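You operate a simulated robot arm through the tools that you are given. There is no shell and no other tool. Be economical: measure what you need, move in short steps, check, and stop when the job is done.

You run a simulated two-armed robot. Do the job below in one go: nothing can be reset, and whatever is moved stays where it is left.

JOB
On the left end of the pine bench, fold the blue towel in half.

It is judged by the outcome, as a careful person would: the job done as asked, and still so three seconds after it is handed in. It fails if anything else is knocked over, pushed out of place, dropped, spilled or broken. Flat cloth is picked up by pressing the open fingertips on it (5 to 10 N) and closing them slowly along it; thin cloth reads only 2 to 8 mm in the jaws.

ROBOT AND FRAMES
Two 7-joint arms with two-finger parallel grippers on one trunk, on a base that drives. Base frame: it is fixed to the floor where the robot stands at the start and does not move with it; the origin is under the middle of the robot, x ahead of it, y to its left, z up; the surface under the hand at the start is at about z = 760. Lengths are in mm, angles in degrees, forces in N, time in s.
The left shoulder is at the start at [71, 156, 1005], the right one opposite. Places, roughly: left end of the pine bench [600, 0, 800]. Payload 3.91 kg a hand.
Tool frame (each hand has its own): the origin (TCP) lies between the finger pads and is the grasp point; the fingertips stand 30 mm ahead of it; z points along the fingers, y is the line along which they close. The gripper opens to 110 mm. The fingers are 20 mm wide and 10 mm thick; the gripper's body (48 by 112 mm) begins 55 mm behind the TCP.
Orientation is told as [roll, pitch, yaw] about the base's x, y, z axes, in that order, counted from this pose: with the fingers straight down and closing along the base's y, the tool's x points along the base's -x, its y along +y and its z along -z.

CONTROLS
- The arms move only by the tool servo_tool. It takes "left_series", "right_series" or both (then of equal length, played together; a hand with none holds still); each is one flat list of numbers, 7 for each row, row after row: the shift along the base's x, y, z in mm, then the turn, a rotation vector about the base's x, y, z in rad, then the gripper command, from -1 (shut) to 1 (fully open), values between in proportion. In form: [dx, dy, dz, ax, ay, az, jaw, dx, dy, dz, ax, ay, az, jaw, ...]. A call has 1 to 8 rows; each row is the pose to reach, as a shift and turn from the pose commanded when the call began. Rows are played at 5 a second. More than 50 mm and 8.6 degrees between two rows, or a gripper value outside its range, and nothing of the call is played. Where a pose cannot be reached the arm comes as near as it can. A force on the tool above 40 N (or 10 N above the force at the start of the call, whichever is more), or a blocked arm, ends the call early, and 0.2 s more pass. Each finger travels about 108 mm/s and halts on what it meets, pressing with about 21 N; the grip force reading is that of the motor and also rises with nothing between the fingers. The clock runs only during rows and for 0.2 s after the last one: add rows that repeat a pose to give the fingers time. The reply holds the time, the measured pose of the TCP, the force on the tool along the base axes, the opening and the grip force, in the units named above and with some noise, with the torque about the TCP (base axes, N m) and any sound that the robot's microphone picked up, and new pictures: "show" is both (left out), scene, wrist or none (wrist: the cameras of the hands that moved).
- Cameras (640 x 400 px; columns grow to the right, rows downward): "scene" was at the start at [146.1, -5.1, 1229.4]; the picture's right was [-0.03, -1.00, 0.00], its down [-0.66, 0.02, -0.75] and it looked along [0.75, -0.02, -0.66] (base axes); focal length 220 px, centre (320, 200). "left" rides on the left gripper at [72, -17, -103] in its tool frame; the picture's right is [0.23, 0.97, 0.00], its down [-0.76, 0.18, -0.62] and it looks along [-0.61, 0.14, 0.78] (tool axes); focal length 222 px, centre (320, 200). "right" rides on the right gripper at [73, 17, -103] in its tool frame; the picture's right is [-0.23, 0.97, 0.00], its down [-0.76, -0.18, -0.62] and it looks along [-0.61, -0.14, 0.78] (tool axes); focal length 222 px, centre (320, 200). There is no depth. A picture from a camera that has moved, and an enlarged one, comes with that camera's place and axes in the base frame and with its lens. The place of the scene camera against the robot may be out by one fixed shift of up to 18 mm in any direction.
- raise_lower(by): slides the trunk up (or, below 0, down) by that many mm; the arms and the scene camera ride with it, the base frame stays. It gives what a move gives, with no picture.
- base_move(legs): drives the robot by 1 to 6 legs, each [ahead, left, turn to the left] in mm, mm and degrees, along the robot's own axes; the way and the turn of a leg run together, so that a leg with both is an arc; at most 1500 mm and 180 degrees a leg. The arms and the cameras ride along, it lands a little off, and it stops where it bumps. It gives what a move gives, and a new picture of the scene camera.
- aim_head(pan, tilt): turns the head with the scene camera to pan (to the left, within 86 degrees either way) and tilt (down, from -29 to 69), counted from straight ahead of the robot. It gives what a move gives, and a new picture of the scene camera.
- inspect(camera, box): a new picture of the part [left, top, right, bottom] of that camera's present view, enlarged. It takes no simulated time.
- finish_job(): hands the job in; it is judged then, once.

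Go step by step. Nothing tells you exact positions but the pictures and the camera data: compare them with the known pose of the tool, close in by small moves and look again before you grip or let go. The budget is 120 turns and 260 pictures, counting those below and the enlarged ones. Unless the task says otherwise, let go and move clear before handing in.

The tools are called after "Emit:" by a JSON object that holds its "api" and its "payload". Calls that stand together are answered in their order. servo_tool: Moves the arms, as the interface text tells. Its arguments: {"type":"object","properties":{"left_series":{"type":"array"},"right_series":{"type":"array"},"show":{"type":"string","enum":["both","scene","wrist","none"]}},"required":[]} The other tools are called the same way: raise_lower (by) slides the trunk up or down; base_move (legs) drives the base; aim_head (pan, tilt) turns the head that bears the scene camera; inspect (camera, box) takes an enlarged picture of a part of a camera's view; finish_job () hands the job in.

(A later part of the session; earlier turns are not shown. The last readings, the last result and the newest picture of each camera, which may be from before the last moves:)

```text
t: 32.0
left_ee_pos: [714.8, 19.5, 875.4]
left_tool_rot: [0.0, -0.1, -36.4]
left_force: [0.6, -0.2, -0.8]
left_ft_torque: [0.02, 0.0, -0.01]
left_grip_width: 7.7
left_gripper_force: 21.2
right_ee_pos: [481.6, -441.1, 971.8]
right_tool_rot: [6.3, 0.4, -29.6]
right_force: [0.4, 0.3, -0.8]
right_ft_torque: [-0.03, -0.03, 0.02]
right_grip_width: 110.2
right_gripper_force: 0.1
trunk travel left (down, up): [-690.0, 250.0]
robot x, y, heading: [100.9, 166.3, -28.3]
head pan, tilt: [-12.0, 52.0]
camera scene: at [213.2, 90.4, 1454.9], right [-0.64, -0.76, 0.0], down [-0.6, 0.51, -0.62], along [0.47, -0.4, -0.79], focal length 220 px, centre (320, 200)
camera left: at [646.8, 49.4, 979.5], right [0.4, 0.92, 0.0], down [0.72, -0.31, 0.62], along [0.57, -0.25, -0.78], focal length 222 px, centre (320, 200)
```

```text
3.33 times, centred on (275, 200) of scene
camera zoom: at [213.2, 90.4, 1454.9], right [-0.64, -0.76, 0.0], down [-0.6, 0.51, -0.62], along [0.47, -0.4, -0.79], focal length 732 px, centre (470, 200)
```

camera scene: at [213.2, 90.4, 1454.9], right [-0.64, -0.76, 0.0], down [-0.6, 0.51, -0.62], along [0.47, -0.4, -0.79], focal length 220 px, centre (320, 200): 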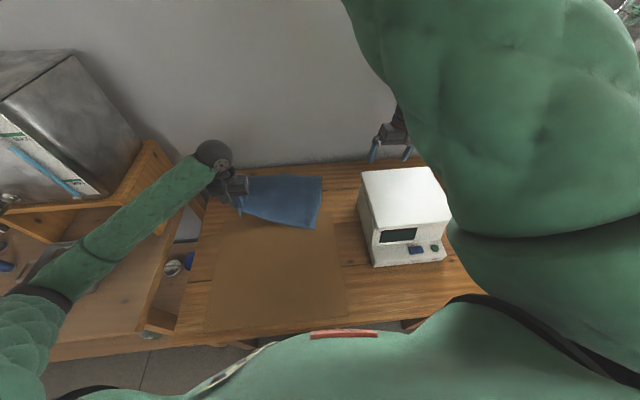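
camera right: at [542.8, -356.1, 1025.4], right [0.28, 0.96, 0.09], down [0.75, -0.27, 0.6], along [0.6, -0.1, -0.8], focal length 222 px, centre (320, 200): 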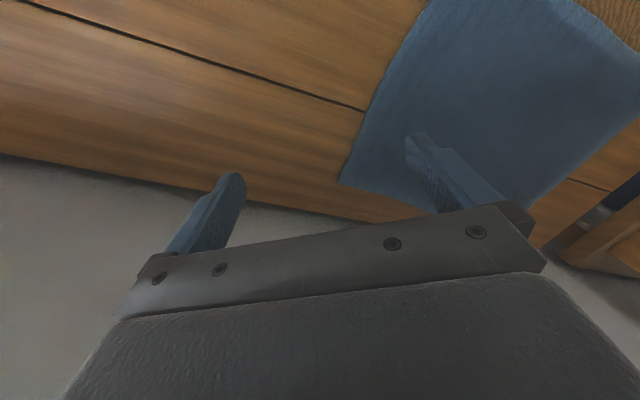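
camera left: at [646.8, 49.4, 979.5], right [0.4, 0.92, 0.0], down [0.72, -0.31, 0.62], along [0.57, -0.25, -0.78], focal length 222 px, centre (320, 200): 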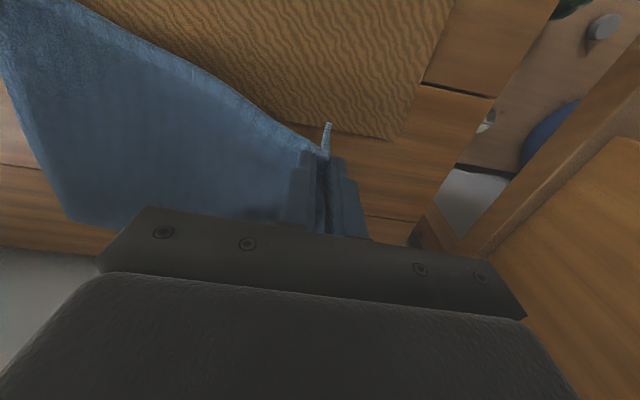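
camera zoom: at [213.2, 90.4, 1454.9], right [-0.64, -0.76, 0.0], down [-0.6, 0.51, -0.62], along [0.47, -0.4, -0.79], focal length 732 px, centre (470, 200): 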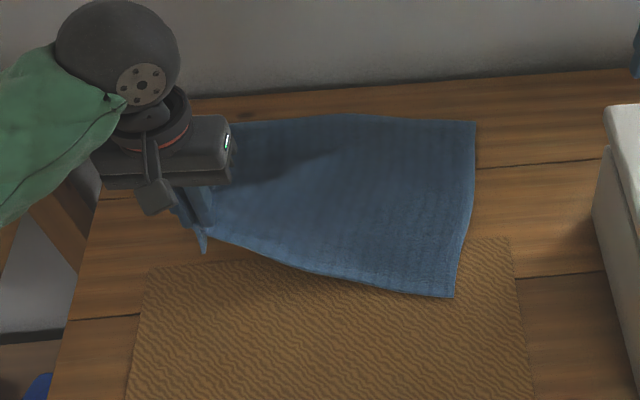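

The grip holds and the mat is undisturbed. Now I'll carry corner A over in an arc to the far-left corner B, tilting the fingers forward so the wrist stays off the wall.

Emit:
{"api": "servo_tool", "payload": {"left_series": [24.5, -19, 20, -0.03, -0.04, 0, -1, 48, -37.5, 33, -0.06, -0.08, 0, -1, 73.4, -57, 38, -0.09, -0.12, 0, -1, 99.4, -77.5, 33, -0.12, -0.16, 0, -1, 123, -96, 20, -0.15, -0.2, 0, -1, 145, -112, 0, -0.18, -0.24, 0, -1, 158, -123, -25, -0.21, -0.28, 0, -1, 165, -128, -45, -0.21, -0.28, 0, -1]}}

Emit:
{"api": "inspect", "payload": {"camera": "scene", "box": [180, 130, 370, 250]}}

```text
t: 33.8
left_ee_pos: [880.7, -110.3, 831.8]
left_tool_rot: [-0.2, -20.3, -36.4]
left_force: [-0.1, 0.4, 1.2]
left_ft_torque: [0.0, -0.01, -0.02]
left_grip_width: 7.3
left_gripper_force: 21.3
right_ee_pos: [482.0, -439.6, 974.6]
right_tool_rot: [6.1, 0.4, -29.6]
right_force: [0.4, -0.1, -0.6]
right_ft_torque: [0.0, 0.04, 0.0]
right_grip_width: 110.0
right_gripper_force: 0.0
trunk travel left (down, up): [-690.0, 250.0]
robot x, y, heading: [99.6, 164.4, -28.1]
head pan, tilt: [-12.0, 52.0]
camera scene: at [213.7, 90.3, 1454.9], right [-0.64, -0.76, 0.0], down [-0.6, 0.51, -0.61], along [0.47, -0.4, -0.79], focal length 220 px, centre (320, 200)
camera left: at [788.1, -60.5, 904.1], right [0.41, 0.91, -0.08], down [0.51, -0.15, 0.85], along [0.76, -0.39, -0.52], focal length 222 px, centre (320, 200)
```

scene: 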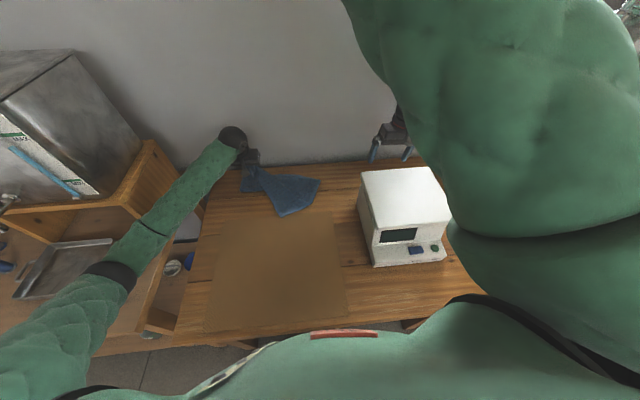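
left: 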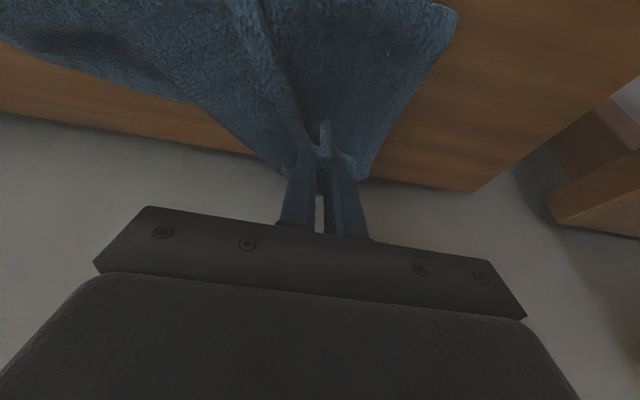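

```text
3.33 times, centred on (275, 190) of scene
camera zoom: at [213.7, 90.3, 1454.9], right [-0.64, -0.76, 0.0], down [-0.6, 0.51, -0.61], along [0.47, -0.4, -0.79], focal length 732 px, centre (470, 233)
```

zoom: 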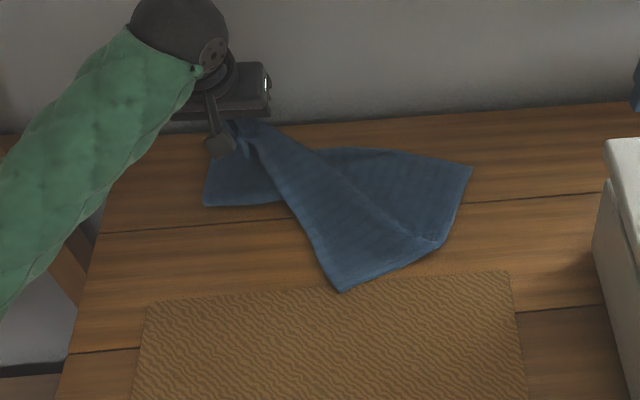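

The towel's D corner swung because the diagonal is longer than the edge, which was to be expected. The next carry, D to C, should straighten it; first I'll set A down and release.

Emit:
{"api": "servo_tool", "payload": {"left_series": [2, -2, -12, 0, 0, 0, -1, 4, -3, -22, 0, 0, 0, -1, 4, -3, -27, 0, 0, 0, -1, 4, -3, -27, 0, 0, 0, -0.9, 4, -3, -27, 0, 0, 0, -0.75, 4, -3, -27, 0, 0, 0, -0.6], "show": "wrist"}}

```text
t: 35.2
left_ee_pos: [886.3, -112.8, 803.6]
left_tool_rot: [-0.1, -20.1, -36.5]
left_force: [-0.3, 0.8, 0.8]
left_ft_torque: [0.01, -0.02, -0.03]
left_grip_width: 22.0
left_gripper_force: 0.0
right_ee_pos: [482.7, -439.4, 974.0]
right_tool_rot: [6.2, 0.5, -29.6]
right_force: [-0.7, -0.2, 0.4]
right_ft_torque: [0.04, -0.02, 0.03]
right_grip_width: 109.9
right_gripper_force: 0.1
trunk travel left (down, up): [-690.0, 250.0]
robot x, y, heading: [100.5, 168.9, -28.0]
head pan, tilt: [-12.0, 52.0]
camera left: at [792.5, -64.3, 876.0], right [0.41, 0.91, -0.08], down [0.51, -0.15, 0.85], along [0.76, -0.39, -0.53], focal length 222 px, centre (320, 200)
```

left: 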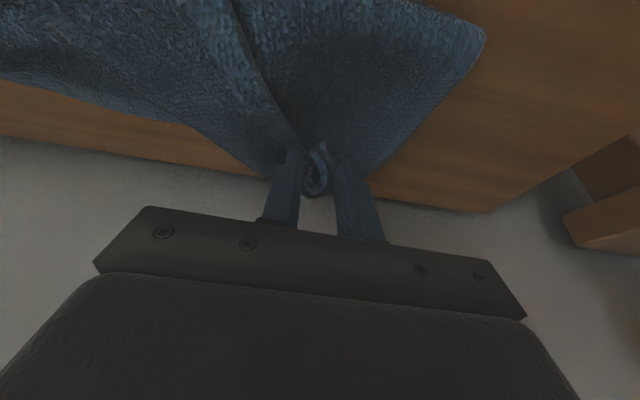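

Released. I'll retreat along the tool axis and look.

Emit:
{"api": "servo_tool", "payload": {"left_series": [-5, 4, 15, 0, 0, 0, -0.5, -11, 8, 35, 0, 0, 0, -0.4, -18, 14, 60, 0, 0, 0, -0.25, -40, 30, 100, 0, 0, 0, -0.25, -70, 50, 140, 0, 0, 0, -0.25, -100, 75, 170, 0.03, 0.04, 0, -0.25, -130, 95, 180, 0.06, 0.08, 0, -0.25]}}

Emit:
{"api": "inspect", "payload": {"camera": "scene", "box": [200, 140, 360, 240]}}

```text
refused: row 5 steps farther than a row can; nothing moved
```

```text
4.00 times, centred on (280, 190) of scene
camera zoom: at [213.4, 90.5, 1454.9], right [-0.64, -0.76, 0.0], down [-0.6, 0.51, -0.62], along [0.47, -0.4, -0.79], focal length 879 px, centre (480, 240)
```

zoom: 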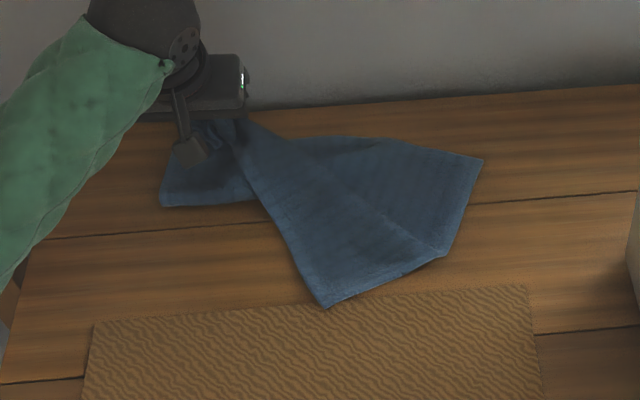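

Emit:
{"api": "servo_tool", "payload": {"left_series": [-5, 4, 15, 0, 0, 0, -0.5, -11, 8, 35, 0, 0, 0, -0.4, -18, 14, 60, 0, 0, 0, -0.25, -34, 26, 100, 0, 0, 0, -0.25, -55, 40, 135, 0, 0, 0, -0.25, -80, 60, 165, 0.03, 0.04, 0, -0.25, -110, 82, 180, 0.06, 0.08, 0, -0.25, -140, 105, 185, 0.09, 0.12, 0, -0.25]}}

Emit:
{"api": "inspect", "payload": {"camera": "scene", "box": [200, 140, 360, 240]}}

```text
t: 37.0
left_ee_pos: [743.0, -8.1, 989.2]
left_tool_rot: [0.1, -11.5, -36.6]
left_force: [0.1, -0.5, 0.6]
left_ft_torque: [0.01, 0.02, -0.02]
left_grip_width: 41.3
left_gripper_force: 0.1
right_ee_pos: [482.1, -440.0, 974.5]
right_tool_rot: [6.2, 0.6, -29.6]
right_force: [-0.3, -0.1, 0.6]
right_ft_torque: [0.0, -0.03, 0.01]
right_grip_width: 110.2
right_gripper_force: 0.0
trunk travel left (down, up): [-690.0, 250.0]
robot x, y, heading: [98.1, 165.5, -28.2]
head pan, tilt: [-12.0, 52.0]
camera scene: at [212.6, 90.9, 1454.9], right [-0.64, -0.76, 0.0], down [-0.6, 0.51, -0.62], along [0.47, -0.4, -0.79], focal length 220 px, centre (320, 200)
camera left: at [659.4, 34.5, 1076.5], right [0.4, 0.92, -0.05], down [0.61, -0.23, 0.76], along [0.69, -0.33, -0.64], focal length 222 px, centre (320, 200)
```

scene: 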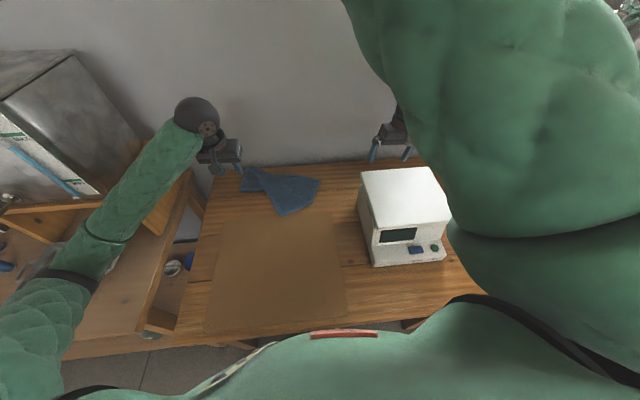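
left: 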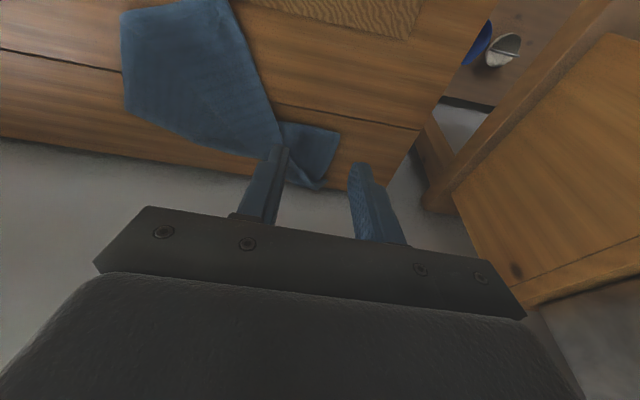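

```text
4.00 times, centred on (280, 190) of scene
camera zoom: at [212.6, 90.9, 1454.9], right [-0.64, -0.76, 0.0], down [-0.6, 0.51, -0.62], along [0.47, -0.4, -0.79], focal length 879 px, centre (480, 240)
```

zoom: 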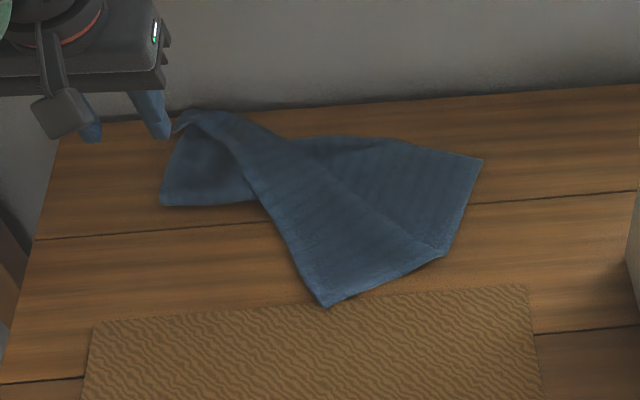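

A is set down. D lies on bare wood at about (640,-93), C at about (690,-324), and the fold line is in place. I'll hover over D for a wrist-camera check.

Emit:
{"api": "servo_tool", "payload": {"left_series": [-20, -28, -22, 0.03, 0.04, 0, -0.25, -40, -56, -44, 0.06, 0.08, 0, -0.25, -60, -84, -66, 0.09, 0.12, 0, -0.25, -85, -108, -89, 0.12, 0.16, 0, -0.25]}}

```text
t: 38.0
left_ee_pos: [659.7, -118.4, 900.1]
left_tool_rot: [0.1, -0.3, -36.5]
left_force: [0.1, -0.5, -0.2]
left_ft_torque: [0.02, 0.0, -0.02]
left_grip_width: 41.1
left_gripper_force: 0.1
right_ee_pos: [482.3, -440.1, 973.6]
right_tool_rot: [6.3, 0.4, -29.6]
right_force: [-0.5, -0.1, -0.5]
right_ft_torque: [-0.02, 0.03, -0.01]
right_grip_width: 110.0
right_gripper_force: 0.1
trunk travel left (down, up): [-690.0, 250.0]
robot x, y, heading: [97.9, 165.6, -27.9]
head pan, tilt: [-12.0, 52.0]
camera scene: at [213.1, 89.5, 1454.9], right [-0.64, -0.77, 0.0], down [-0.6, 0.51, -0.61], along [0.47, -0.4, -0.79], focal length 220 px, centre (320, 200)
camera left: at [590.4, -87.7, 1004.0], right [0.4, 0.92, 0.0], down [0.72, -0.31, 0.62], along [0.57, -0.25, -0.78], focal length 222 px, centre (320, 200)
```

scene: 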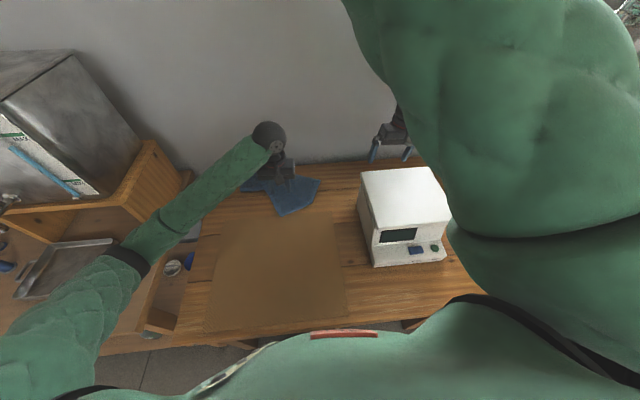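
left: 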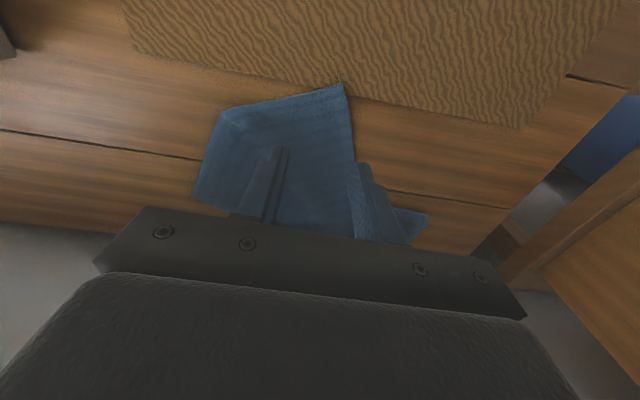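

Corner positions agree between both cameras. I'll descend onto the D corner.

Emit:
{"api": "servo_tool", "payload": {"left_series": [1, 3, -45, 0, 0, 0, -0.25, 1, 3, -80, 0, 0, 0, -0.25, 1, 3, -97, 0, 0, 0, -0.25, 1, 3, -102, 0, 0, 0, -0.25, 1, 3, -104, 0, 0, 0, -0.25], "show": "wrist"}}

```text
t: 39.2
left_ee_pos: [669.2, -117.2, 809.3]
left_tool_rot: [0.6, -1.1, -36.3]
left_force: [0.0, -0.8, 0.6]
left_ft_torque: [-0.01, 0.01, 0.01]
left_grip_width: 41.0
left_gripper_force: 0.1
right_ee_pos: [480.8, -442.5, 976.0]
right_tool_rot: [6.6, 0.5, -29.6]
right_force: [-0.4, -0.4, 1.1]
right_ft_torque: [0.01, 0.0, -0.01]
right_grip_width: 110.0
right_gripper_force: 0.0
trunk travel left (down, up): [-690.0, 250.0]
robot x, y, heading: [103.4, 166.4, -28.2]
head pan, tilt: [-12.0, 52.0]
camera left: at [598.8, -86.6, 911.8], right [0.39, 0.92, 0.01], down [0.7, -0.31, 0.64], along [0.59, -0.25, -0.77], focal length 222 px, centre (320, 200)
```

left: 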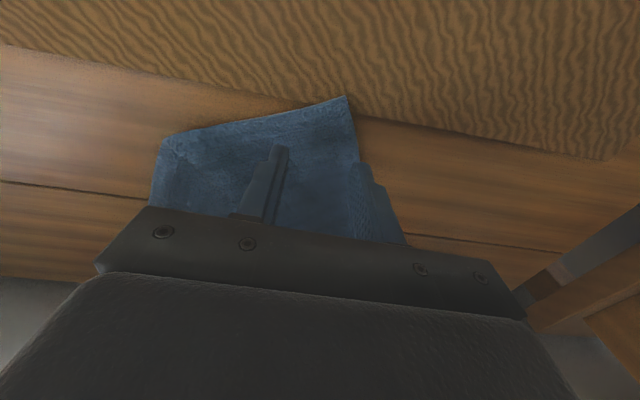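

The hand stopped about 13 mm high with a slight tilt and no force on the tool, so something may be touching the left arm. I'll look.

Emit:
{"api": "aim_head", "payload": {"pan": 30, "tilt": 50}}

```text
t: 40.3
left_ee_pos: [669.5, -117.2, 809.6]
left_tool_rot: [0.7, -1.1, -36.2]
left_force: [-0.2, -0.2, -0.9]
left_ft_torque: [0.02, -0.03, -0.01]
left_grip_width: 41.2
left_gripper_force: 0.0
right_ee_pos: [478.9, -443.8, 974.3]
right_tool_rot: [6.5, 0.3, -29.5]
right_force: [-1.4, -0.4, 1.4]
right_ft_torque: [-0.01, -0.04, -0.01]
right_grip_width: 110.0
right_gripper_force: 0.0
trunk travel left (down, up): [-690.0, 250.0]
robot x, y, heading: [97.8, 171.3, -28.0]
head pan, tilt: [30.0, 50.0]
camera scene: at [228.7, 136.8, 1460.4], right [0.03, -1.0, 0.0], down [-0.76, -0.02, -0.65], along [0.64, 0.02, -0.76], focal length 220 px, centre (320, 200)
```

scene: 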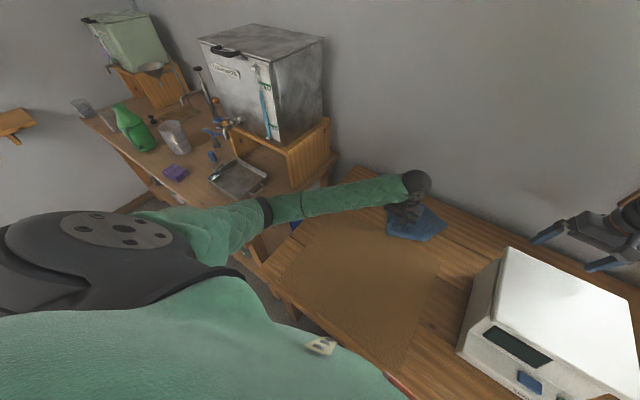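

The left elbow hangs low near the left bench's corner and is likely resting on it. Raising the trunk 100 mm will lift the elbow, then I'll come down again.

Emit:
{"api": "raise_lower", "payload": {"by": 110}}

Emit:
{"api": "servo_tool", "payload": {"left_series": [0, 0, -40, 0, 0, 0, -0.25, 0, 0, -80, 0, 0, 0, -0.25], "show": "both"}}

```text
t: 41.7
left_ee_pos: [661.2, -115.0, 906.7]
left_tool_rot: [0.0, -0.2, -36.4]
left_force: [-0.2, 0.3, -0.4]
left_ft_torque: [0.01, 0.0, -0.02]
left_grip_width: 41.1
left_gripper_force: 0.1
right_ee_pos: [482.6, -440.4, 1084.1]
right_tool_rot: [6.2, 0.5, -29.6]
right_force: [0.2, 0.3, 0.0]
right_ft_torque: [-0.01, -0.02, -0.01]
right_grip_width: 110.1
right_gripper_force: 0.1
trunk travel left (down, up): [-800.0, 140.0]
robot x, y, heading: [98.8, 166.8, -28.0]
head pan, tilt: [30.0, 50.0]
```

```text
t: 42.3
left_ee_pos: [663.5, -115.8, 826.8]
left_tool_rot: [-0.1, -0.3, -36.5]
left_force: [0.2, -0.8, 0.6]
left_ft_torque: [-0.01, 0.03, 0.0]
left_grip_width: 41.3
left_gripper_force: 0.1
right_ee_pos: [483.1, -440.5, 1083.1]
right_tool_rot: [6.2, 0.5, -29.5]
right_force: [-0.1, 0.1, 0.4]
right_ft_torque: [-0.01, -0.03, 0.01]
right_grip_width: 110.1
right_gripper_force: 0.1
trunk travel left (down, up): [-800.0, 140.0]
robot x, y, heading: [99.2, 165.1, -28.3]
head pan, tilt: [30.0, 50.0]
camera scene: at [233.2, 141.4, 1567.6], right [0.03, -1.0, 0.0], down [-0.77, -0.02, -0.64], along [0.64, 0.02, -0.77], focal length 220 px, centre (320, 200)
camera left: at [595.3, -84.8, 931.1], right [0.4, 0.92, 0.0], down [0.72, -0.31, 0.63], along [0.57, -0.25, -0.78], focal length 222 px, centre (320, 200)
```

scene: 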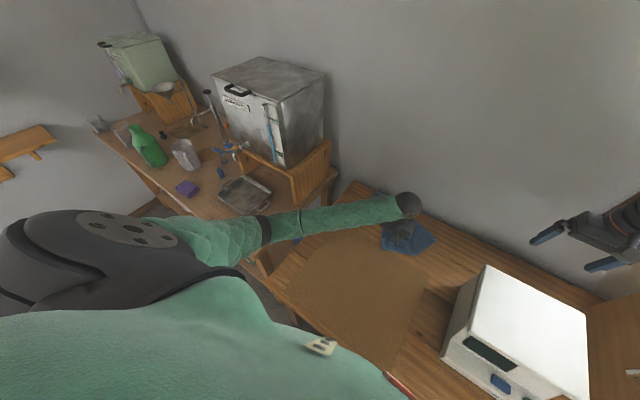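
left: 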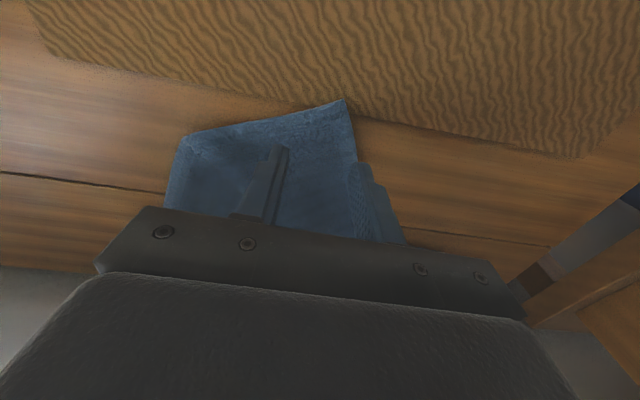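

The arm is free now. I'll shift 9 mm inward and press down gently.

Emit:
{"api": "servo_tool", "payload": {"left_series": [-2, -9, -12, 0, 0, 0, -0.25, -2, -9, -22, 0, 0, 0, -0.25, -2, -9, -27, 0, 0, 0, -0.25, -2, -9, -30, 0, 0, 0, -0.25, -2, -9, -31, 0, 0, 0, -0.25], "show": "none"}}

```text
t: 43.5
left_ee_pos: [660.2, -122.7, 795.7]
left_tool_rot: [0.1, -0.1, -36.5]
left_force: [0.2, 0.9, 0.7]
left_ft_torque: [0.01, -0.02, -0.02]
left_grip_width: 41.3
left_gripper_force: 0.0
right_ee_pos: [481.4, -439.3, 1082.9]
right_tool_rot: [6.2, 0.5, -29.7]
right_force: [-0.3, -0.3, -0.5]
right_ft_torque: [0.04, -0.01, -0.04]
right_grip_width: 109.9
right_gripper_force: 0.0
trunk travel left (down, up): [-800.0, 140.0]
robot x, y, heading: [95.9, 163.5, -28.0]
head pan, tilt: [30.0, 50.0]
```

Emit:
{"api": "servo_tool", "payload": {"left_series": [0, 0, -1, 0, 0, 0, -0.25, 0, 0, -2, 0, 0, 0, -0.25, 0, 0, -3, 0, 0, 0, -0.25], "show": "none"}}

```text
t: 44.3
left_ee_pos: [658.8, -122.1, 793.0]
left_tool_rot: [0.1, -0.2, -36.5]
left_force: [1.6, -0.3, 8.8]
left_ft_torque: [0.01, -0.04, 0.01]
left_grip_width: 41.3
left_gripper_force: 0.1
right_ee_pos: [481.2, -440.2, 1083.0]
right_tool_rot: [6.3, 0.4, -29.6]
right_force: [0.3, -0.6, 0.7]
right_ft_torque: [0.02, -0.01, 0.0]
right_grip_width: 109.9
right_gripper_force: 0.1
trunk travel left (down, up): [-800.0, 140.0]
robot x, y, heading: [98.7, 166.8, -28.0]
head pan, tilt: [30.0, 50.0]
```

The tips press at 8.8 N. Now I'll close slowly.

Emit:
{"api": "servo_tool", "payload": {"left_series": [0, 0, 0, 0, 0, 0, -0.35, 0, 0, 0, 0, 0, 0, -0.47, 0, 0, 0, 0, 0, 0, -0.59, 0, 0, 0, 0, 0, 0, -0.71, 0, 0, 0, 0, 0, 0, -0.83, 0, 0, 0, 0, 0, 0, -0.95, 0, 0, 0, 0, 0, 0, -1, 0, 0, 0, 0, 0, 0, -1], "show": "wrist"}}

Emit:
{"api": "aim_head", "payload": {"pan": -12, "tilt": 52}}

Emit:
{"api": "inspect", "payload": {"camera": "scene", "box": [200, 150, 360, 250]}}

```text
t: 46.1
left_ee_pos: [657.9, -122.9, 792.6]
left_tool_rot: [0.1, -0.2, -36.5]
left_force: [-0.1, -0.3, 13.0]
left_ft_torque: [-0.02, 0.01, -0.02]
left_grip_width: 5.4
left_gripper_force: 20.8
right_ee_pos: [481.6, -439.6, 1083.6]
right_tool_rot: [6.2, 0.4, -29.5]
right_force: [-0.2, -0.2, -0.2]
right_ft_torque: [-0.01, 0.01, 0.01]
right_grip_width: 109.9
right_gripper_force: 0.0
trunk travel left (down, up): [-800.0, 140.0]
robot x, y, heading: [99.6, 163.6, -27.9]
head pan, tilt: [30.0, 50.0]
camera left: at [590.7, -92.2, 897.0], right [0.4, 0.92, 0.0], down [0.72, -0.31, 0.63], along [0.57, -0.25, -0.78], focal length 222 px, centre (320, 200)
```

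left: 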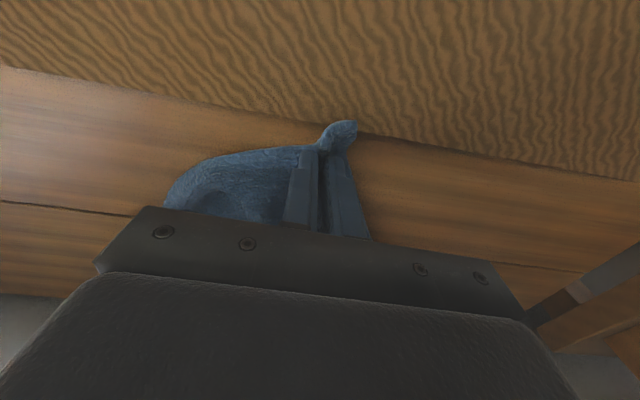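

```text
t: 47.2
left_ee_pos: [659.4, -123.1, 793.9]
left_tool_rot: [0.1, -0.2, -36.4]
left_force: [1.0, -1.4, 13.1]
left_ft_torque: [-0.05, 0.01, 0.01]
left_grip_width: 5.1
left_gripper_force: 20.4
right_ee_pos: [481.0, -438.7, 1083.1]
right_tool_rot: [6.1, 0.4, -29.5]
right_force: [0.1, -0.9, -0.2]
right_ft_torque: [-0.03, 0.0, 0.02]
right_grip_width: 110.0
right_gripper_force: 0.0
trunk travel left (down, up): [-800.0, 140.0]
robot x, y, heading: [99.0, 165.6, -28.4]
head pan, tilt: [-12.0, 52.0]
camera scene: at [212.5, 91.0, 1565.0], right [-0.64, -0.77, 0.0], down [-0.6, 0.51, -0.62], along [0.47, -0.4, -0.79], focal length 220 px, centre (320, 200)
```

scene: 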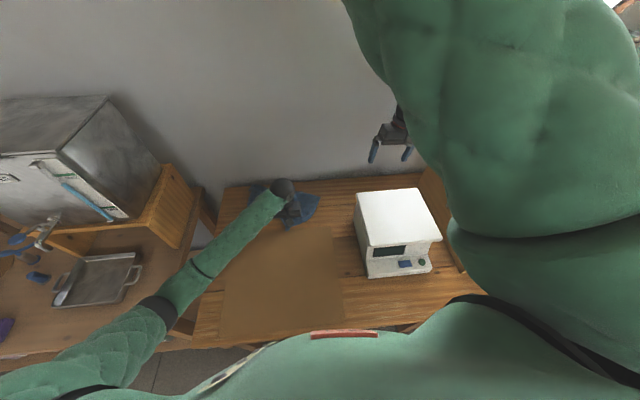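

```text
4.00 times, centred on (280, 200) of scene
camera zoom: at [212.5, 91.0, 1565.0], right [-0.64, -0.77, 0.0], down [-0.6, 0.51, -0.62], along [0.47, -0.4, -0.79], focal length 879 px, centre (480, 200)
```

zoom: 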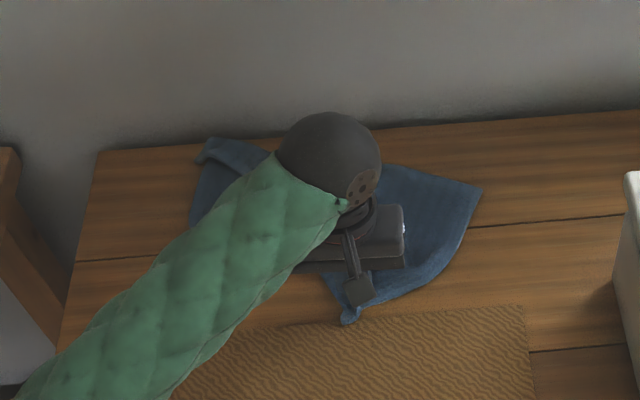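

Cloth is gripped at 5 mm. I'll arc D over to C, turning the hand about 49° on the way so the edge lines up with the far edge.

Emit:
{"api": "servo_tool", "payload": {"left_series": [1, -8, 35, 0, 0, 0.1, -1, 5, -26, 65, 0, 0, 0.21, -1, 9, -49, 85, 0, 0, 0.32, -1, 15, -77, 92, 0, 0, 0.43, -1, 19, -103, 85, 0, 0, 0.54, -1, 24, -126, 65, 0, 0, 0.65, -1, 27, -145, 42, 0, 0, 0.76, -1, 29, -154, 28, 0, 0, 0.85, -1]}}

Emit:
{"api": "inspect", "payload": {"camera": "scene", "box": [200, 150, 360, 250]}}

```text
t: 49.0
left_ee_pos: [688.2, -277.3, 820.9]
left_tool_rot: [0.1, -0.2, 12.3]
left_force: [-0.5, 0.9, 0.0]
left_ft_torque: [0.05, -0.01, -0.08]
left_grip_width: 4.6
left_gripper_force: 20.9
right_ee_pos: [482.6, -440.3, 1082.1]
right_tool_rot: [6.3, 0.6, -29.6]
right_force: [0.4, -0.5, 0.5]
right_ft_torque: [0.02, -0.01, -0.02]
right_grip_width: 110.0
right_gripper_force: 0.0
trunk travel left (down, up): [-800.0, 140.0]
robot x, y, heading: [99.1, 163.9, -27.9]
head pan, tilt: [-12.0, 52.0]
camera scene: at [213.1, 90.1, 1564.9], right [-0.64, -0.76, 0.0], down [-0.6, 0.51, -0.62], along [0.47, -0.4, -0.79], focal length 220 px, centre (320, 200)
camera left: at [620.9, -308.9, 924.8], right [-0.43, 0.9, 0.0], down [0.7, 0.33, 0.63], along [0.56, 0.27, -0.78], focal length 222 px, centre (320, 200)
```

scene: 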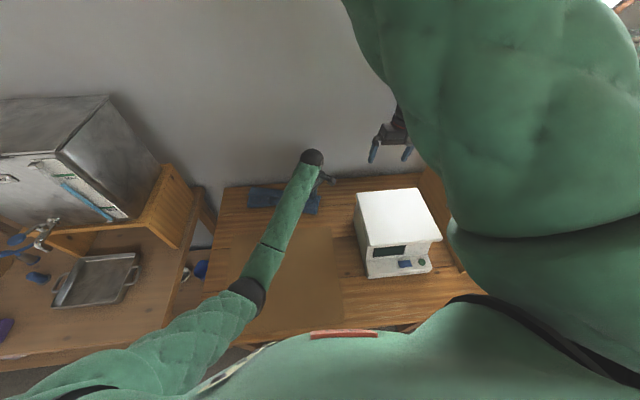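
left: 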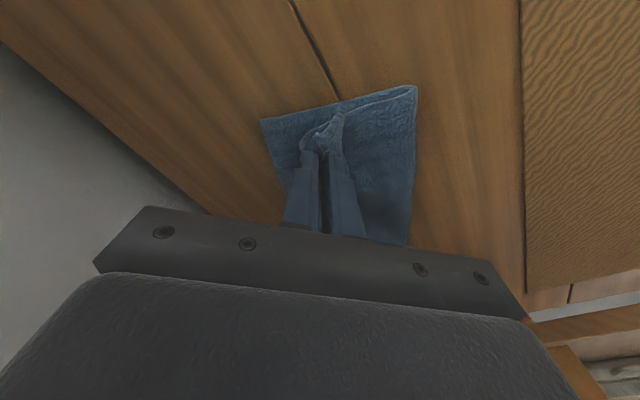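

```text
4.00 times, centred on (280, 200) of scene
camera zoom: at [213.1, 90.1, 1564.9], right [-0.64, -0.76, 0.0], down [-0.6, 0.51, -0.62], along [0.47, -0.4, -0.79], focal length 879 px, centre (480, 200)
```

zoom: 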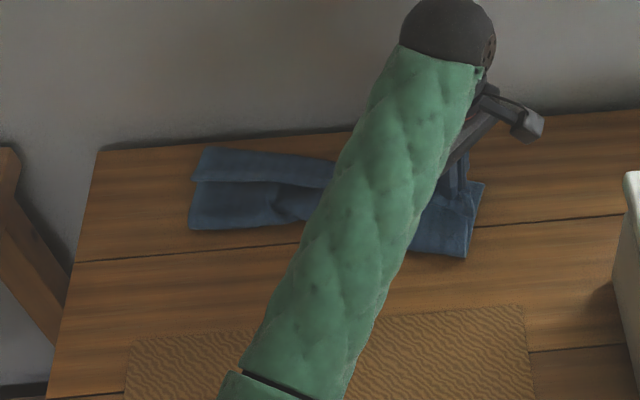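

It looks well folded. I'll lower and release D at C.

Emit:
{"api": "servo_tool", "payload": {"left_series": [1, -3, -12, 0, 0, 0, -1, 2, -5, -22, 0, 0, 0, -1, 2, -5, -23, 0, 0, 0, -0.92, 2, -5, -23, 0, 0, 0, -0.8, 2, -5, -23, 0, 0, 0, -0.65, 2, -5, -23, 0, 0, 0, -0.5, 2, -5, 0, 0, 0, 0, -0.4, 2, -5, 40, 0, 0, 0, -0.3], "show": "wrist"}}

Emit:
{"api": "servo_tool", "payload": {"left_series": [-10, 15, 45, 0, 0, 0, -0.3, -25, 40, 80, 0, 0, 0, -0.3, -40, 75, 110, 0, 0, 0, -0.3, -60, 110, 130, 0, 0, 0, -0.3, -80, 150, 140, 0, 0, -0.1, -0.3, -90, 190, 150, 0, 0, -0.2, -0.3, -90, 230, 160, 0, 0, -0.3, -0.3, -80, 260, 170, 0, 0, -0.4, -0.3], "show": "both"}}

Emit:
{"api": "inspect", "payload": {"camera": "scene", "box": [200, 150, 360, 250]}}

```text
t: 50.8
left_ee_pos: [692.2, -276.7, 858.2]
left_tool_rot: [0.2, -0.3, 12.3]
left_force: [0.9, 0.0, 0.5]
left_ft_torque: [-0.01, -0.01, -0.01]
left_grip_width: 38.5
left_gripper_force: 0.0
right_ee_pos: [481.6, -439.8, 1083.4]
right_tool_rot: [6.2, 0.5, -29.6]
right_force: [-0.5, -0.8, 1.3]
right_ft_torque: [0.01, 0.02, -0.03]
right_grip_width: 110.0
right_gripper_force: 0.0
trunk travel left (down, up): [-800.0, 140.0]
robot x, y, heading: [98.6, 164.0, -28.0]
head pan, tilt: [-12.0, 52.0]
camera left: at [625.4, -308.5, 961.4], right [-0.43, 0.9, 0.0], down [0.7, 0.33, 0.63], along [0.57, 0.27, -0.78], focal length 222 px, centre (320, 200)
```

left: 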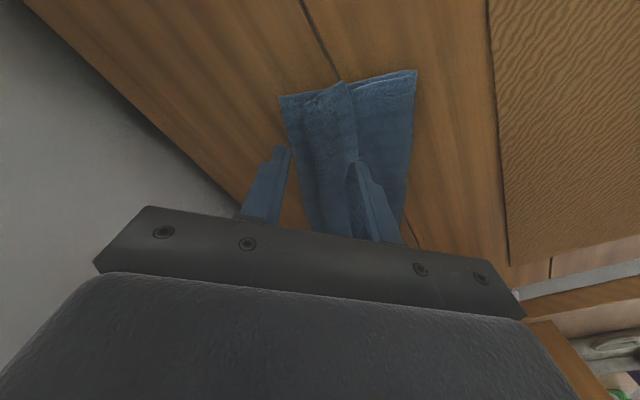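

```text
t: 52.6
left_ee_pos: [608.9, -21.7, 1031.4]
left_tool_rot: [0.0, -0.1, -10.9]
left_force: [0.2, -0.1, 0.4]
left_ft_torque: [-0.01, 0.01, -0.03]
left_grip_width: 38.8
left_gripper_force: 0.1
right_ee_pos: [481.8, -440.0, 1082.5]
right_tool_rot: [6.1, 0.6, -29.6]
right_force: [0.4, 0.2, -0.7]
right_ft_torque: [0.01, 0.0, -0.04]
right_grip_width: 110.1
right_gripper_force: 0.1
trunk travel left (down, up): [-800.0, 140.0]
robot x, y, heading: [100.2, 164.2, -28.2]
head pan, tilt: [-12.0, 52.0]
camera scene: at [213.2, 91.6, 1565.0], right [-0.64, -0.76, 0.0], down [-0.6, 0.51, -0.62], along [0.47, -0.4, -0.79], focal length 220 px, centre (320, 200)
camera left: at [534.6, -23.7, 1135.9], right [-0.04, 1.0, 0.0], down [0.78, 0.03, 0.62], along [0.62, 0.02, -0.78], focal length 222 px, centre (320, 200)
```

scene: 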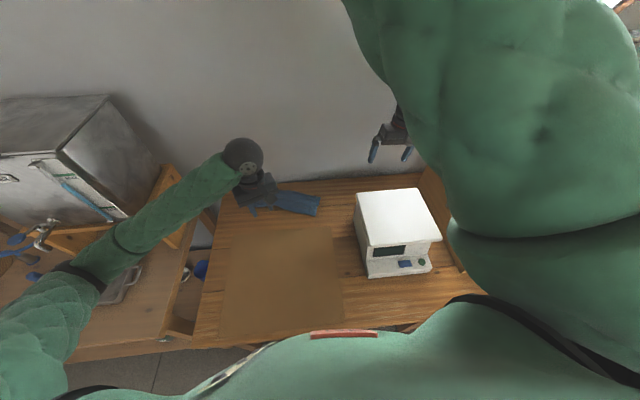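
left: 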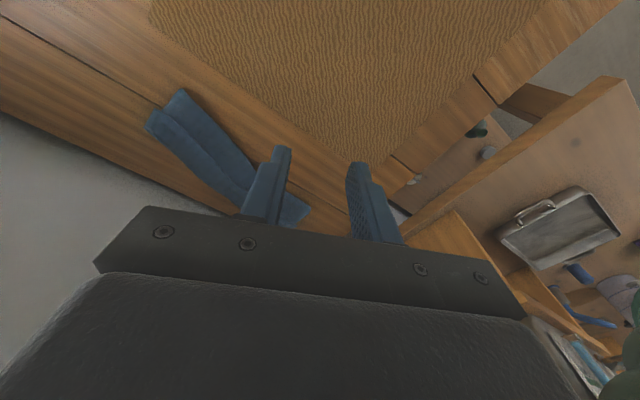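

```text
4.00 times, centred on (280, 200) of scene
camera zoom: at [213.2, 91.6, 1565.0], right [-0.64, -0.76, 0.0], down [-0.6, 0.51, -0.62], along [0.47, -0.4, -0.79], focal length 879 px, centre (480, 200)
```

zoom: 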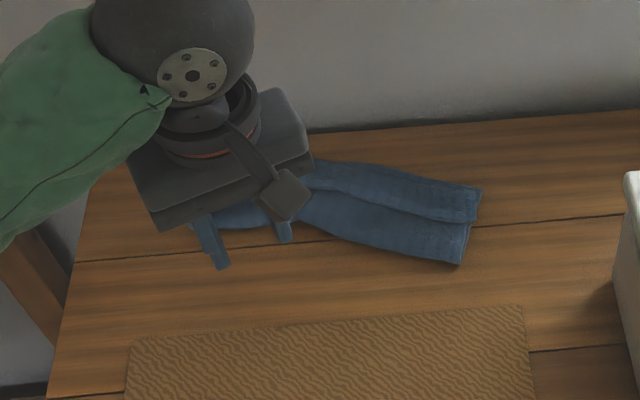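

I need an unobstructed look, so I'll move the hand back toward the robot and inspect.

Emit:
{"api": "servo_tool", "payload": {"left_series": [-30, 0, 30, 0, 0, 0, -0.3, -60, -10, 60, 0, 0, 0, -0.3, -90, -30, 70, 0, 0, -0.1, -0.3, -110, -60, 80, 0, 0, -0.2, -0.3, -110, -90, 80, 0, 0, -0.3, -0.3], "show": "wrist"}}

Emit:
{"api": "inspect", "payload": {"camera": "scene", "box": [215, 170, 343, 250]}}

Emit:
{"api": "inspect", "payload": {"camera": "left", "box": [140, 40, 460, 240]}}

```text
t: 53.8
left_ee_pos: [500.6, -112.0, 1109.0]
left_tool_rot: [0.0, -0.1, -27.9]
left_force: [1.2, 0.0, 0.6]
left_ft_torque: [0.02, 0.01, -0.01]
left_grip_width: 38.5
left_gripper_force: 0.0
right_ee_pos: [483.0, -439.9, 1083.7]
right_tool_rot: [6.2, 0.5, -29.6]
right_force: [0.2, 0.0, 0.3]
right_ft_torque: [0.03, -0.02, 0.02]
right_grip_width: 110.3
right_gripper_force: 0.0
trunk travel left (down, up): [-800.0, 140.0]
robot x, y, heading: [97.1, 165.1, -28.1]
head pan, tilt: [-12.0, 52.0]
camera left: at [428.5, -92.6, 1213.5], right [0.26, 0.97, 0.0], down [0.75, -0.2, 0.62], along [0.6, -0.16, -0.78], focal length 222 px, centre (320, 200)
```

left: 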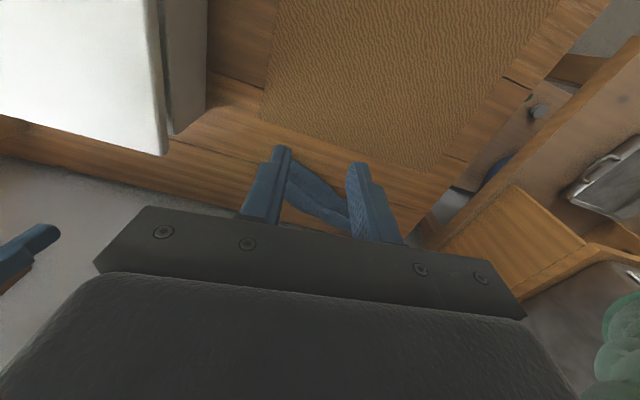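

```text
5.00 times, centred on (279, 210) of scene
camera zoom: at [213.6, 89.6, 1564.8], right [-0.64, -0.77, 0.0], down [-0.6, 0.51, -0.61], along [0.47, -0.4, -0.79], focal length 1099 px, centre (525, 150)
```

zoom: 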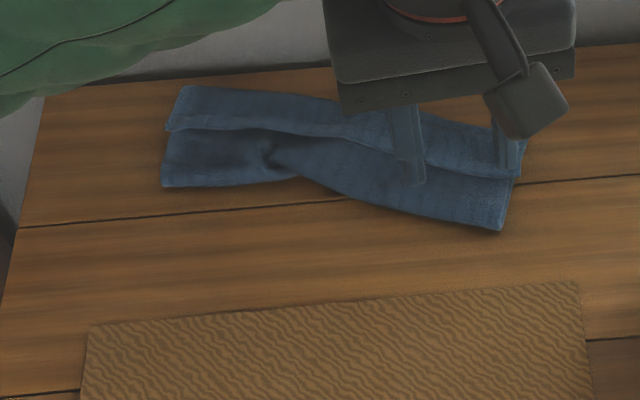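

```text
2.00 times, centred on (300, 140) of left
camera zoom: at [428.5, -92.6, 1213.5], right [0.26, 0.97, 0.0], down [0.75, -0.2, 0.62], along [0.6, -0.16, -0.78], focal length 444 px, centre (360, 320)
```

zoom: 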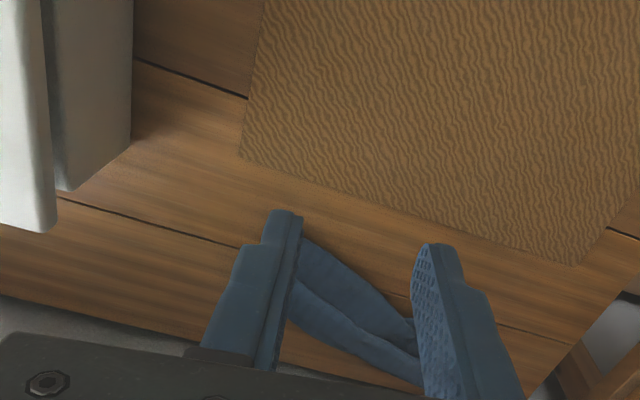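

The scene view shows a hem line across the middle of the fold. I'll move the left wrist camera to the side for a clear look.

Emit:
{"api": "servo_tool", "payload": {"left_series": [35, 20, 0, 0, 0, 0, -0.3, 70, 40, -10, 0, 0, 0, -0.3, 105, 65, -25, 0, 0, 0, -0.3, 140, 90, -45, 0, 0, 0, -0.3, 175, 115, -65, 0, 0, 0, -0.3, 210, 140, -85, 0, 0, 0, -0.3, 240, 160, -105, 0, 0, 0, -0.3, 255, 175, -120, 0, 0, 0, -0.3], "show": "both"}}

Emit:
{"api": "inspect", "payload": {"camera": "scene", "box": [215, 170, 343, 250]}}

Emit:
{"api": "inspect", "payload": {"camera": "left", "box": [0, 40, 320, 240]}}

```text
t: 55.6
left_ee_pos: [756.2, 63.4, 988.9]
left_tool_rot: [0.1, -0.1, -28.0]
left_force: [-0.6, -0.7, -0.2]
left_ft_torque: [0.0, 0.02, 0.0]
left_grip_width: 38.5
left_gripper_force: 0.0
right_ee_pos: [482.5, -440.6, 1083.7]
right_tool_rot: [6.2, 0.5, -29.6]
right_force: [0.1, -0.4, 0.8]
right_ft_torque: [-0.02, -0.01, 0.02]
right_grip_width: 110.1
right_gripper_force: 0.1
trunk travel left (down, up): [-800.0, 140.0]
robot x, y, heading: [100.2, 164.0, -28.0]
head pan, tilt: [-12.0, 52.0]
camera scene: at [213.3, 91.2, 1565.0], right [-0.64, -0.76, 0.0], down [-0.6, 0.51, -0.62], along [0.47, -0.4, -0.79], focal length 220 px, centre (320, 200)
camera left: at [684.2, 84.1, 1092.7], right [0.26, 0.97, 0.0], down [0.75, -0.2, 0.63], along [0.6, -0.16, -0.78], focal length 222 px, centre (320, 200)
```

scene: 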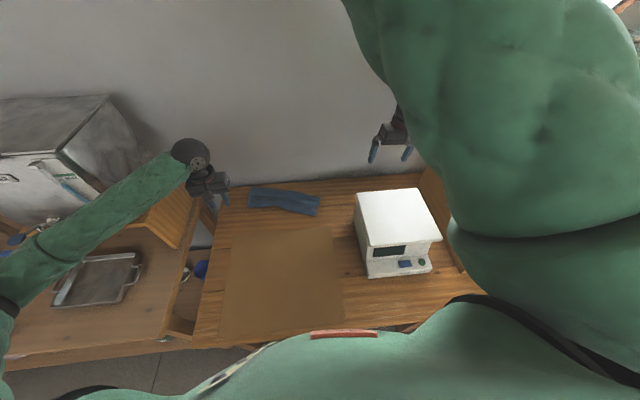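
left: 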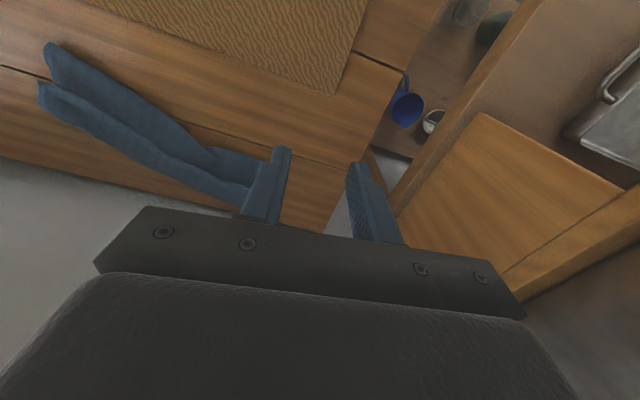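

```text
5.00 times, centred on (279, 210) of scene
camera zoom: at [213.3, 91.2, 1565.0], right [-0.64, -0.76, 0.0], down [-0.6, 0.51, -0.62], along [0.47, -0.4, -0.79], focal length 1099 px, centre (525, 150)
```

zoom: 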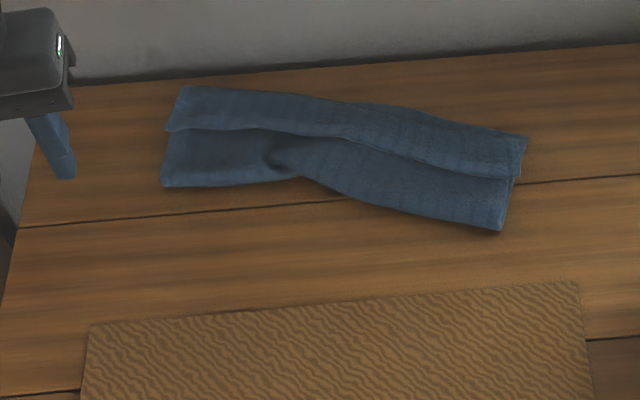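

```text
2.00 times, centred on (160, 140) of left
camera zoom: at [684.2, 84.1, 1092.7], right [0.26, 0.97, 0.0], down [0.75, -0.2, 0.63], along [0.6, -0.16, -0.78], focal length 444 px, centre (640, 320)
```

zoom: 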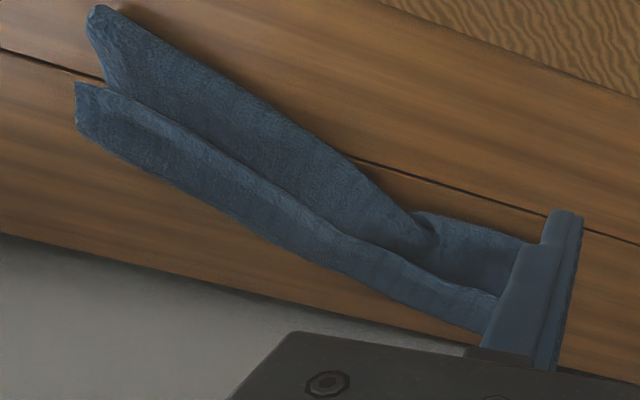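

The far strip of the top layer has curled back on itself because the pinch doesn't flip with the cloth. So the hem A–D now lies about 45 mm short of B–C. I'll regrip nearer the hem at D and re-lay it with the tool tilting outward; first a hover above D.

Emit:
{"api": "servo_tool", "payload": {"left_series": [-9, -42, 0, 0, 0, -0.05, -0.3, -18, -84, 0, 0, 0, -0.1, -0.3, -27, -126, -5, 0, 0, -0.15, -0.3, -36, -168, -15, 0, 0, -0.2, -0.3, -45, -210, -30, 0, 0, -0.25, -0.3, -54, -252, -50, 0, 0, -0.3, -0.3, -64, -292, -70, 0, 0, -0.35, -0.3, -75, -331, -89, 0, 0, -0.38, -0.3], "show": "wrist"}}

Emit:
{"api": "inspect", "payload": {"camera": "left", "box": [160, 40, 480, 240]}}

```text
t: 57.4
left_ee_pos: [678.8, -271.4, 898.8]
left_tool_rot: [0.1, -0.1, -49.7]
left_force: [-0.2, -0.7, -0.7]
left_ft_torque: [0.03, 0.0, 0.0]
left_grip_width: 38.5
left_gripper_force: 0.2
right_ee_pos: [482.0, -440.9, 1083.2]
right_tool_rot: [6.3, 0.5, -29.6]
right_force: [-0.5, 0.6, 0.8]
right_ft_torque: [-0.01, -0.01, 0.0]
right_grip_width: 109.7
right_gripper_force: 0.1
trunk travel left (down, up): [-800.0, 140.0]
robot x, y, heading: [98.6, 166.3, -28.1]
head pan, tilt: [-12.0, 52.0]
camera left: at [619.1, -225.3, 1002.9], right [0.6, 0.8, 0.0], down [0.63, -0.47, 0.62], along [0.5, -0.37, -0.78], focal length 222 px, centre (320, 200)
```

left: 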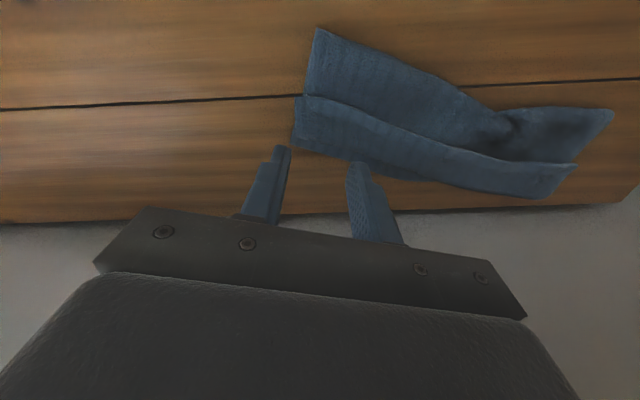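

```text
2.00 times, centred on (320, 140) of left
camera zoom: at [619.1, -225.3, 1002.9], right [0.6, 0.8, 0.0], down [0.63, -0.47, 0.62], along [0.5, -0.37, -0.78], focal length 444 px, centre (320, 320)
```

zoom: 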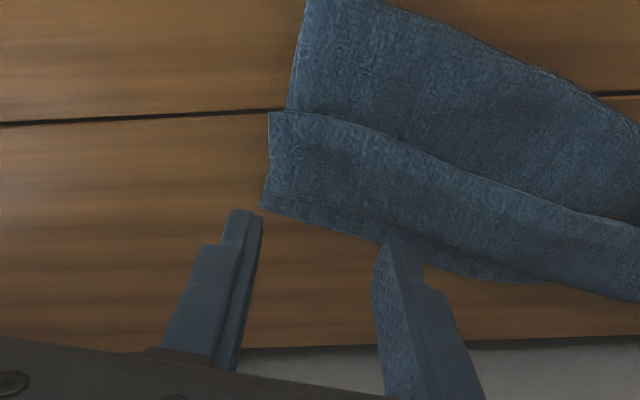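

The view confirms it: hem corner D at about (648,-276), curl at C about (682,-311). I'll come down lightly on the flap near the hem.

Emit:
{"api": "servo_tool", "payload": {"left_series": [2, 7, -40, 0, 0, 0, -0.3, 2, 7, -70, 0, 0, 0, -0.3, 2, 7, -85, 0, 0, 0, -0.3, 2, 7, -91, 0, 0, 0, -0.3, 2, 7, -94, 0, 0, 0, -0.3], "show": "wrist"}}

```text
t: 58.6
left_ee_pos: [682.9, -259.7, 807.6]
left_tool_rot: [0.1, -0.1, -49.6]
left_force: [0.0, 0.7, 0.0]
left_ft_torque: [-0.02, 0.0, 0.03]
left_grip_width: 38.4
left_gripper_force: 0.1
right_ee_pos: [481.9, -440.4, 1082.6]
right_tool_rot: [6.2, 0.6, -29.6]
right_force: [0.1, 0.1, -0.4]
right_ft_torque: [-0.04, -0.01, 0.01]
right_grip_width: 110.1
right_gripper_force: 0.0
trunk travel left (down, up): [-800.0, 140.0]
robot x, y, heading: [99.0, 165.0, -28.2]
head pan, tilt: [-12.0, 52.0]
camera left: at [622.3, -216.2, 911.8], right [0.6, 0.8, 0.0], down [0.63, -0.46, 0.63], along [0.5, -0.37, -0.78], focal length 222 px, centre (320, 200)
```

left: 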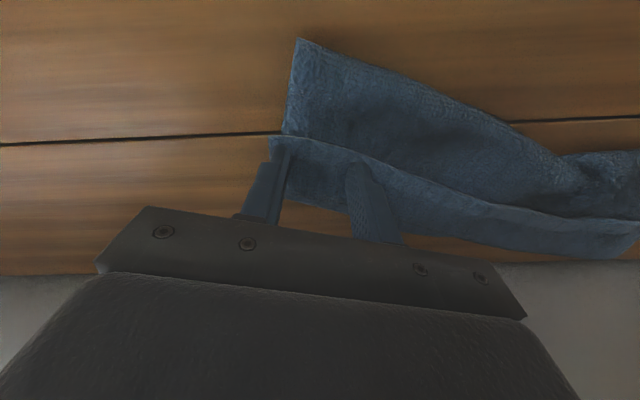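

Emit:
{"api": "servo_tool", "payload": {"left_series": [6, 2, -2, 0, 0, 0, -0.3, 6, 2, -5, 0, 0, 0, -0.3, 6, 2, -7, 0, 0, 0, -0.3, 6, 2, -8, 0, 0, 0, -0.3], "show": "none"}}

```text
t: 59.6
left_ee_pos: [687.3, -259.2, 800.1]
left_tool_rot: [0.0, -0.1, -49.7]
left_force: [0.5, 0.8, 4.3]
left_ft_torque: [-0.01, -0.05, 0.02]
left_grip_width: 38.5
left_gripper_force: 0.0
right_ee_pos: [481.4, -440.0, 1084.0]
right_tool_rot: [6.2, 0.5, -29.6]
right_force: [0.4, 0.3, 0.5]
right_ft_torque: [0.0, -0.02, 0.01]
right_grip_width: 110.0
right_gripper_force: 0.0
trunk travel left (down, up): [-800.0, 140.0]
robot x, y, heading: [102.5, 164.6, -28.5]
head pan, tilt: [-12.0, 52.0]
```

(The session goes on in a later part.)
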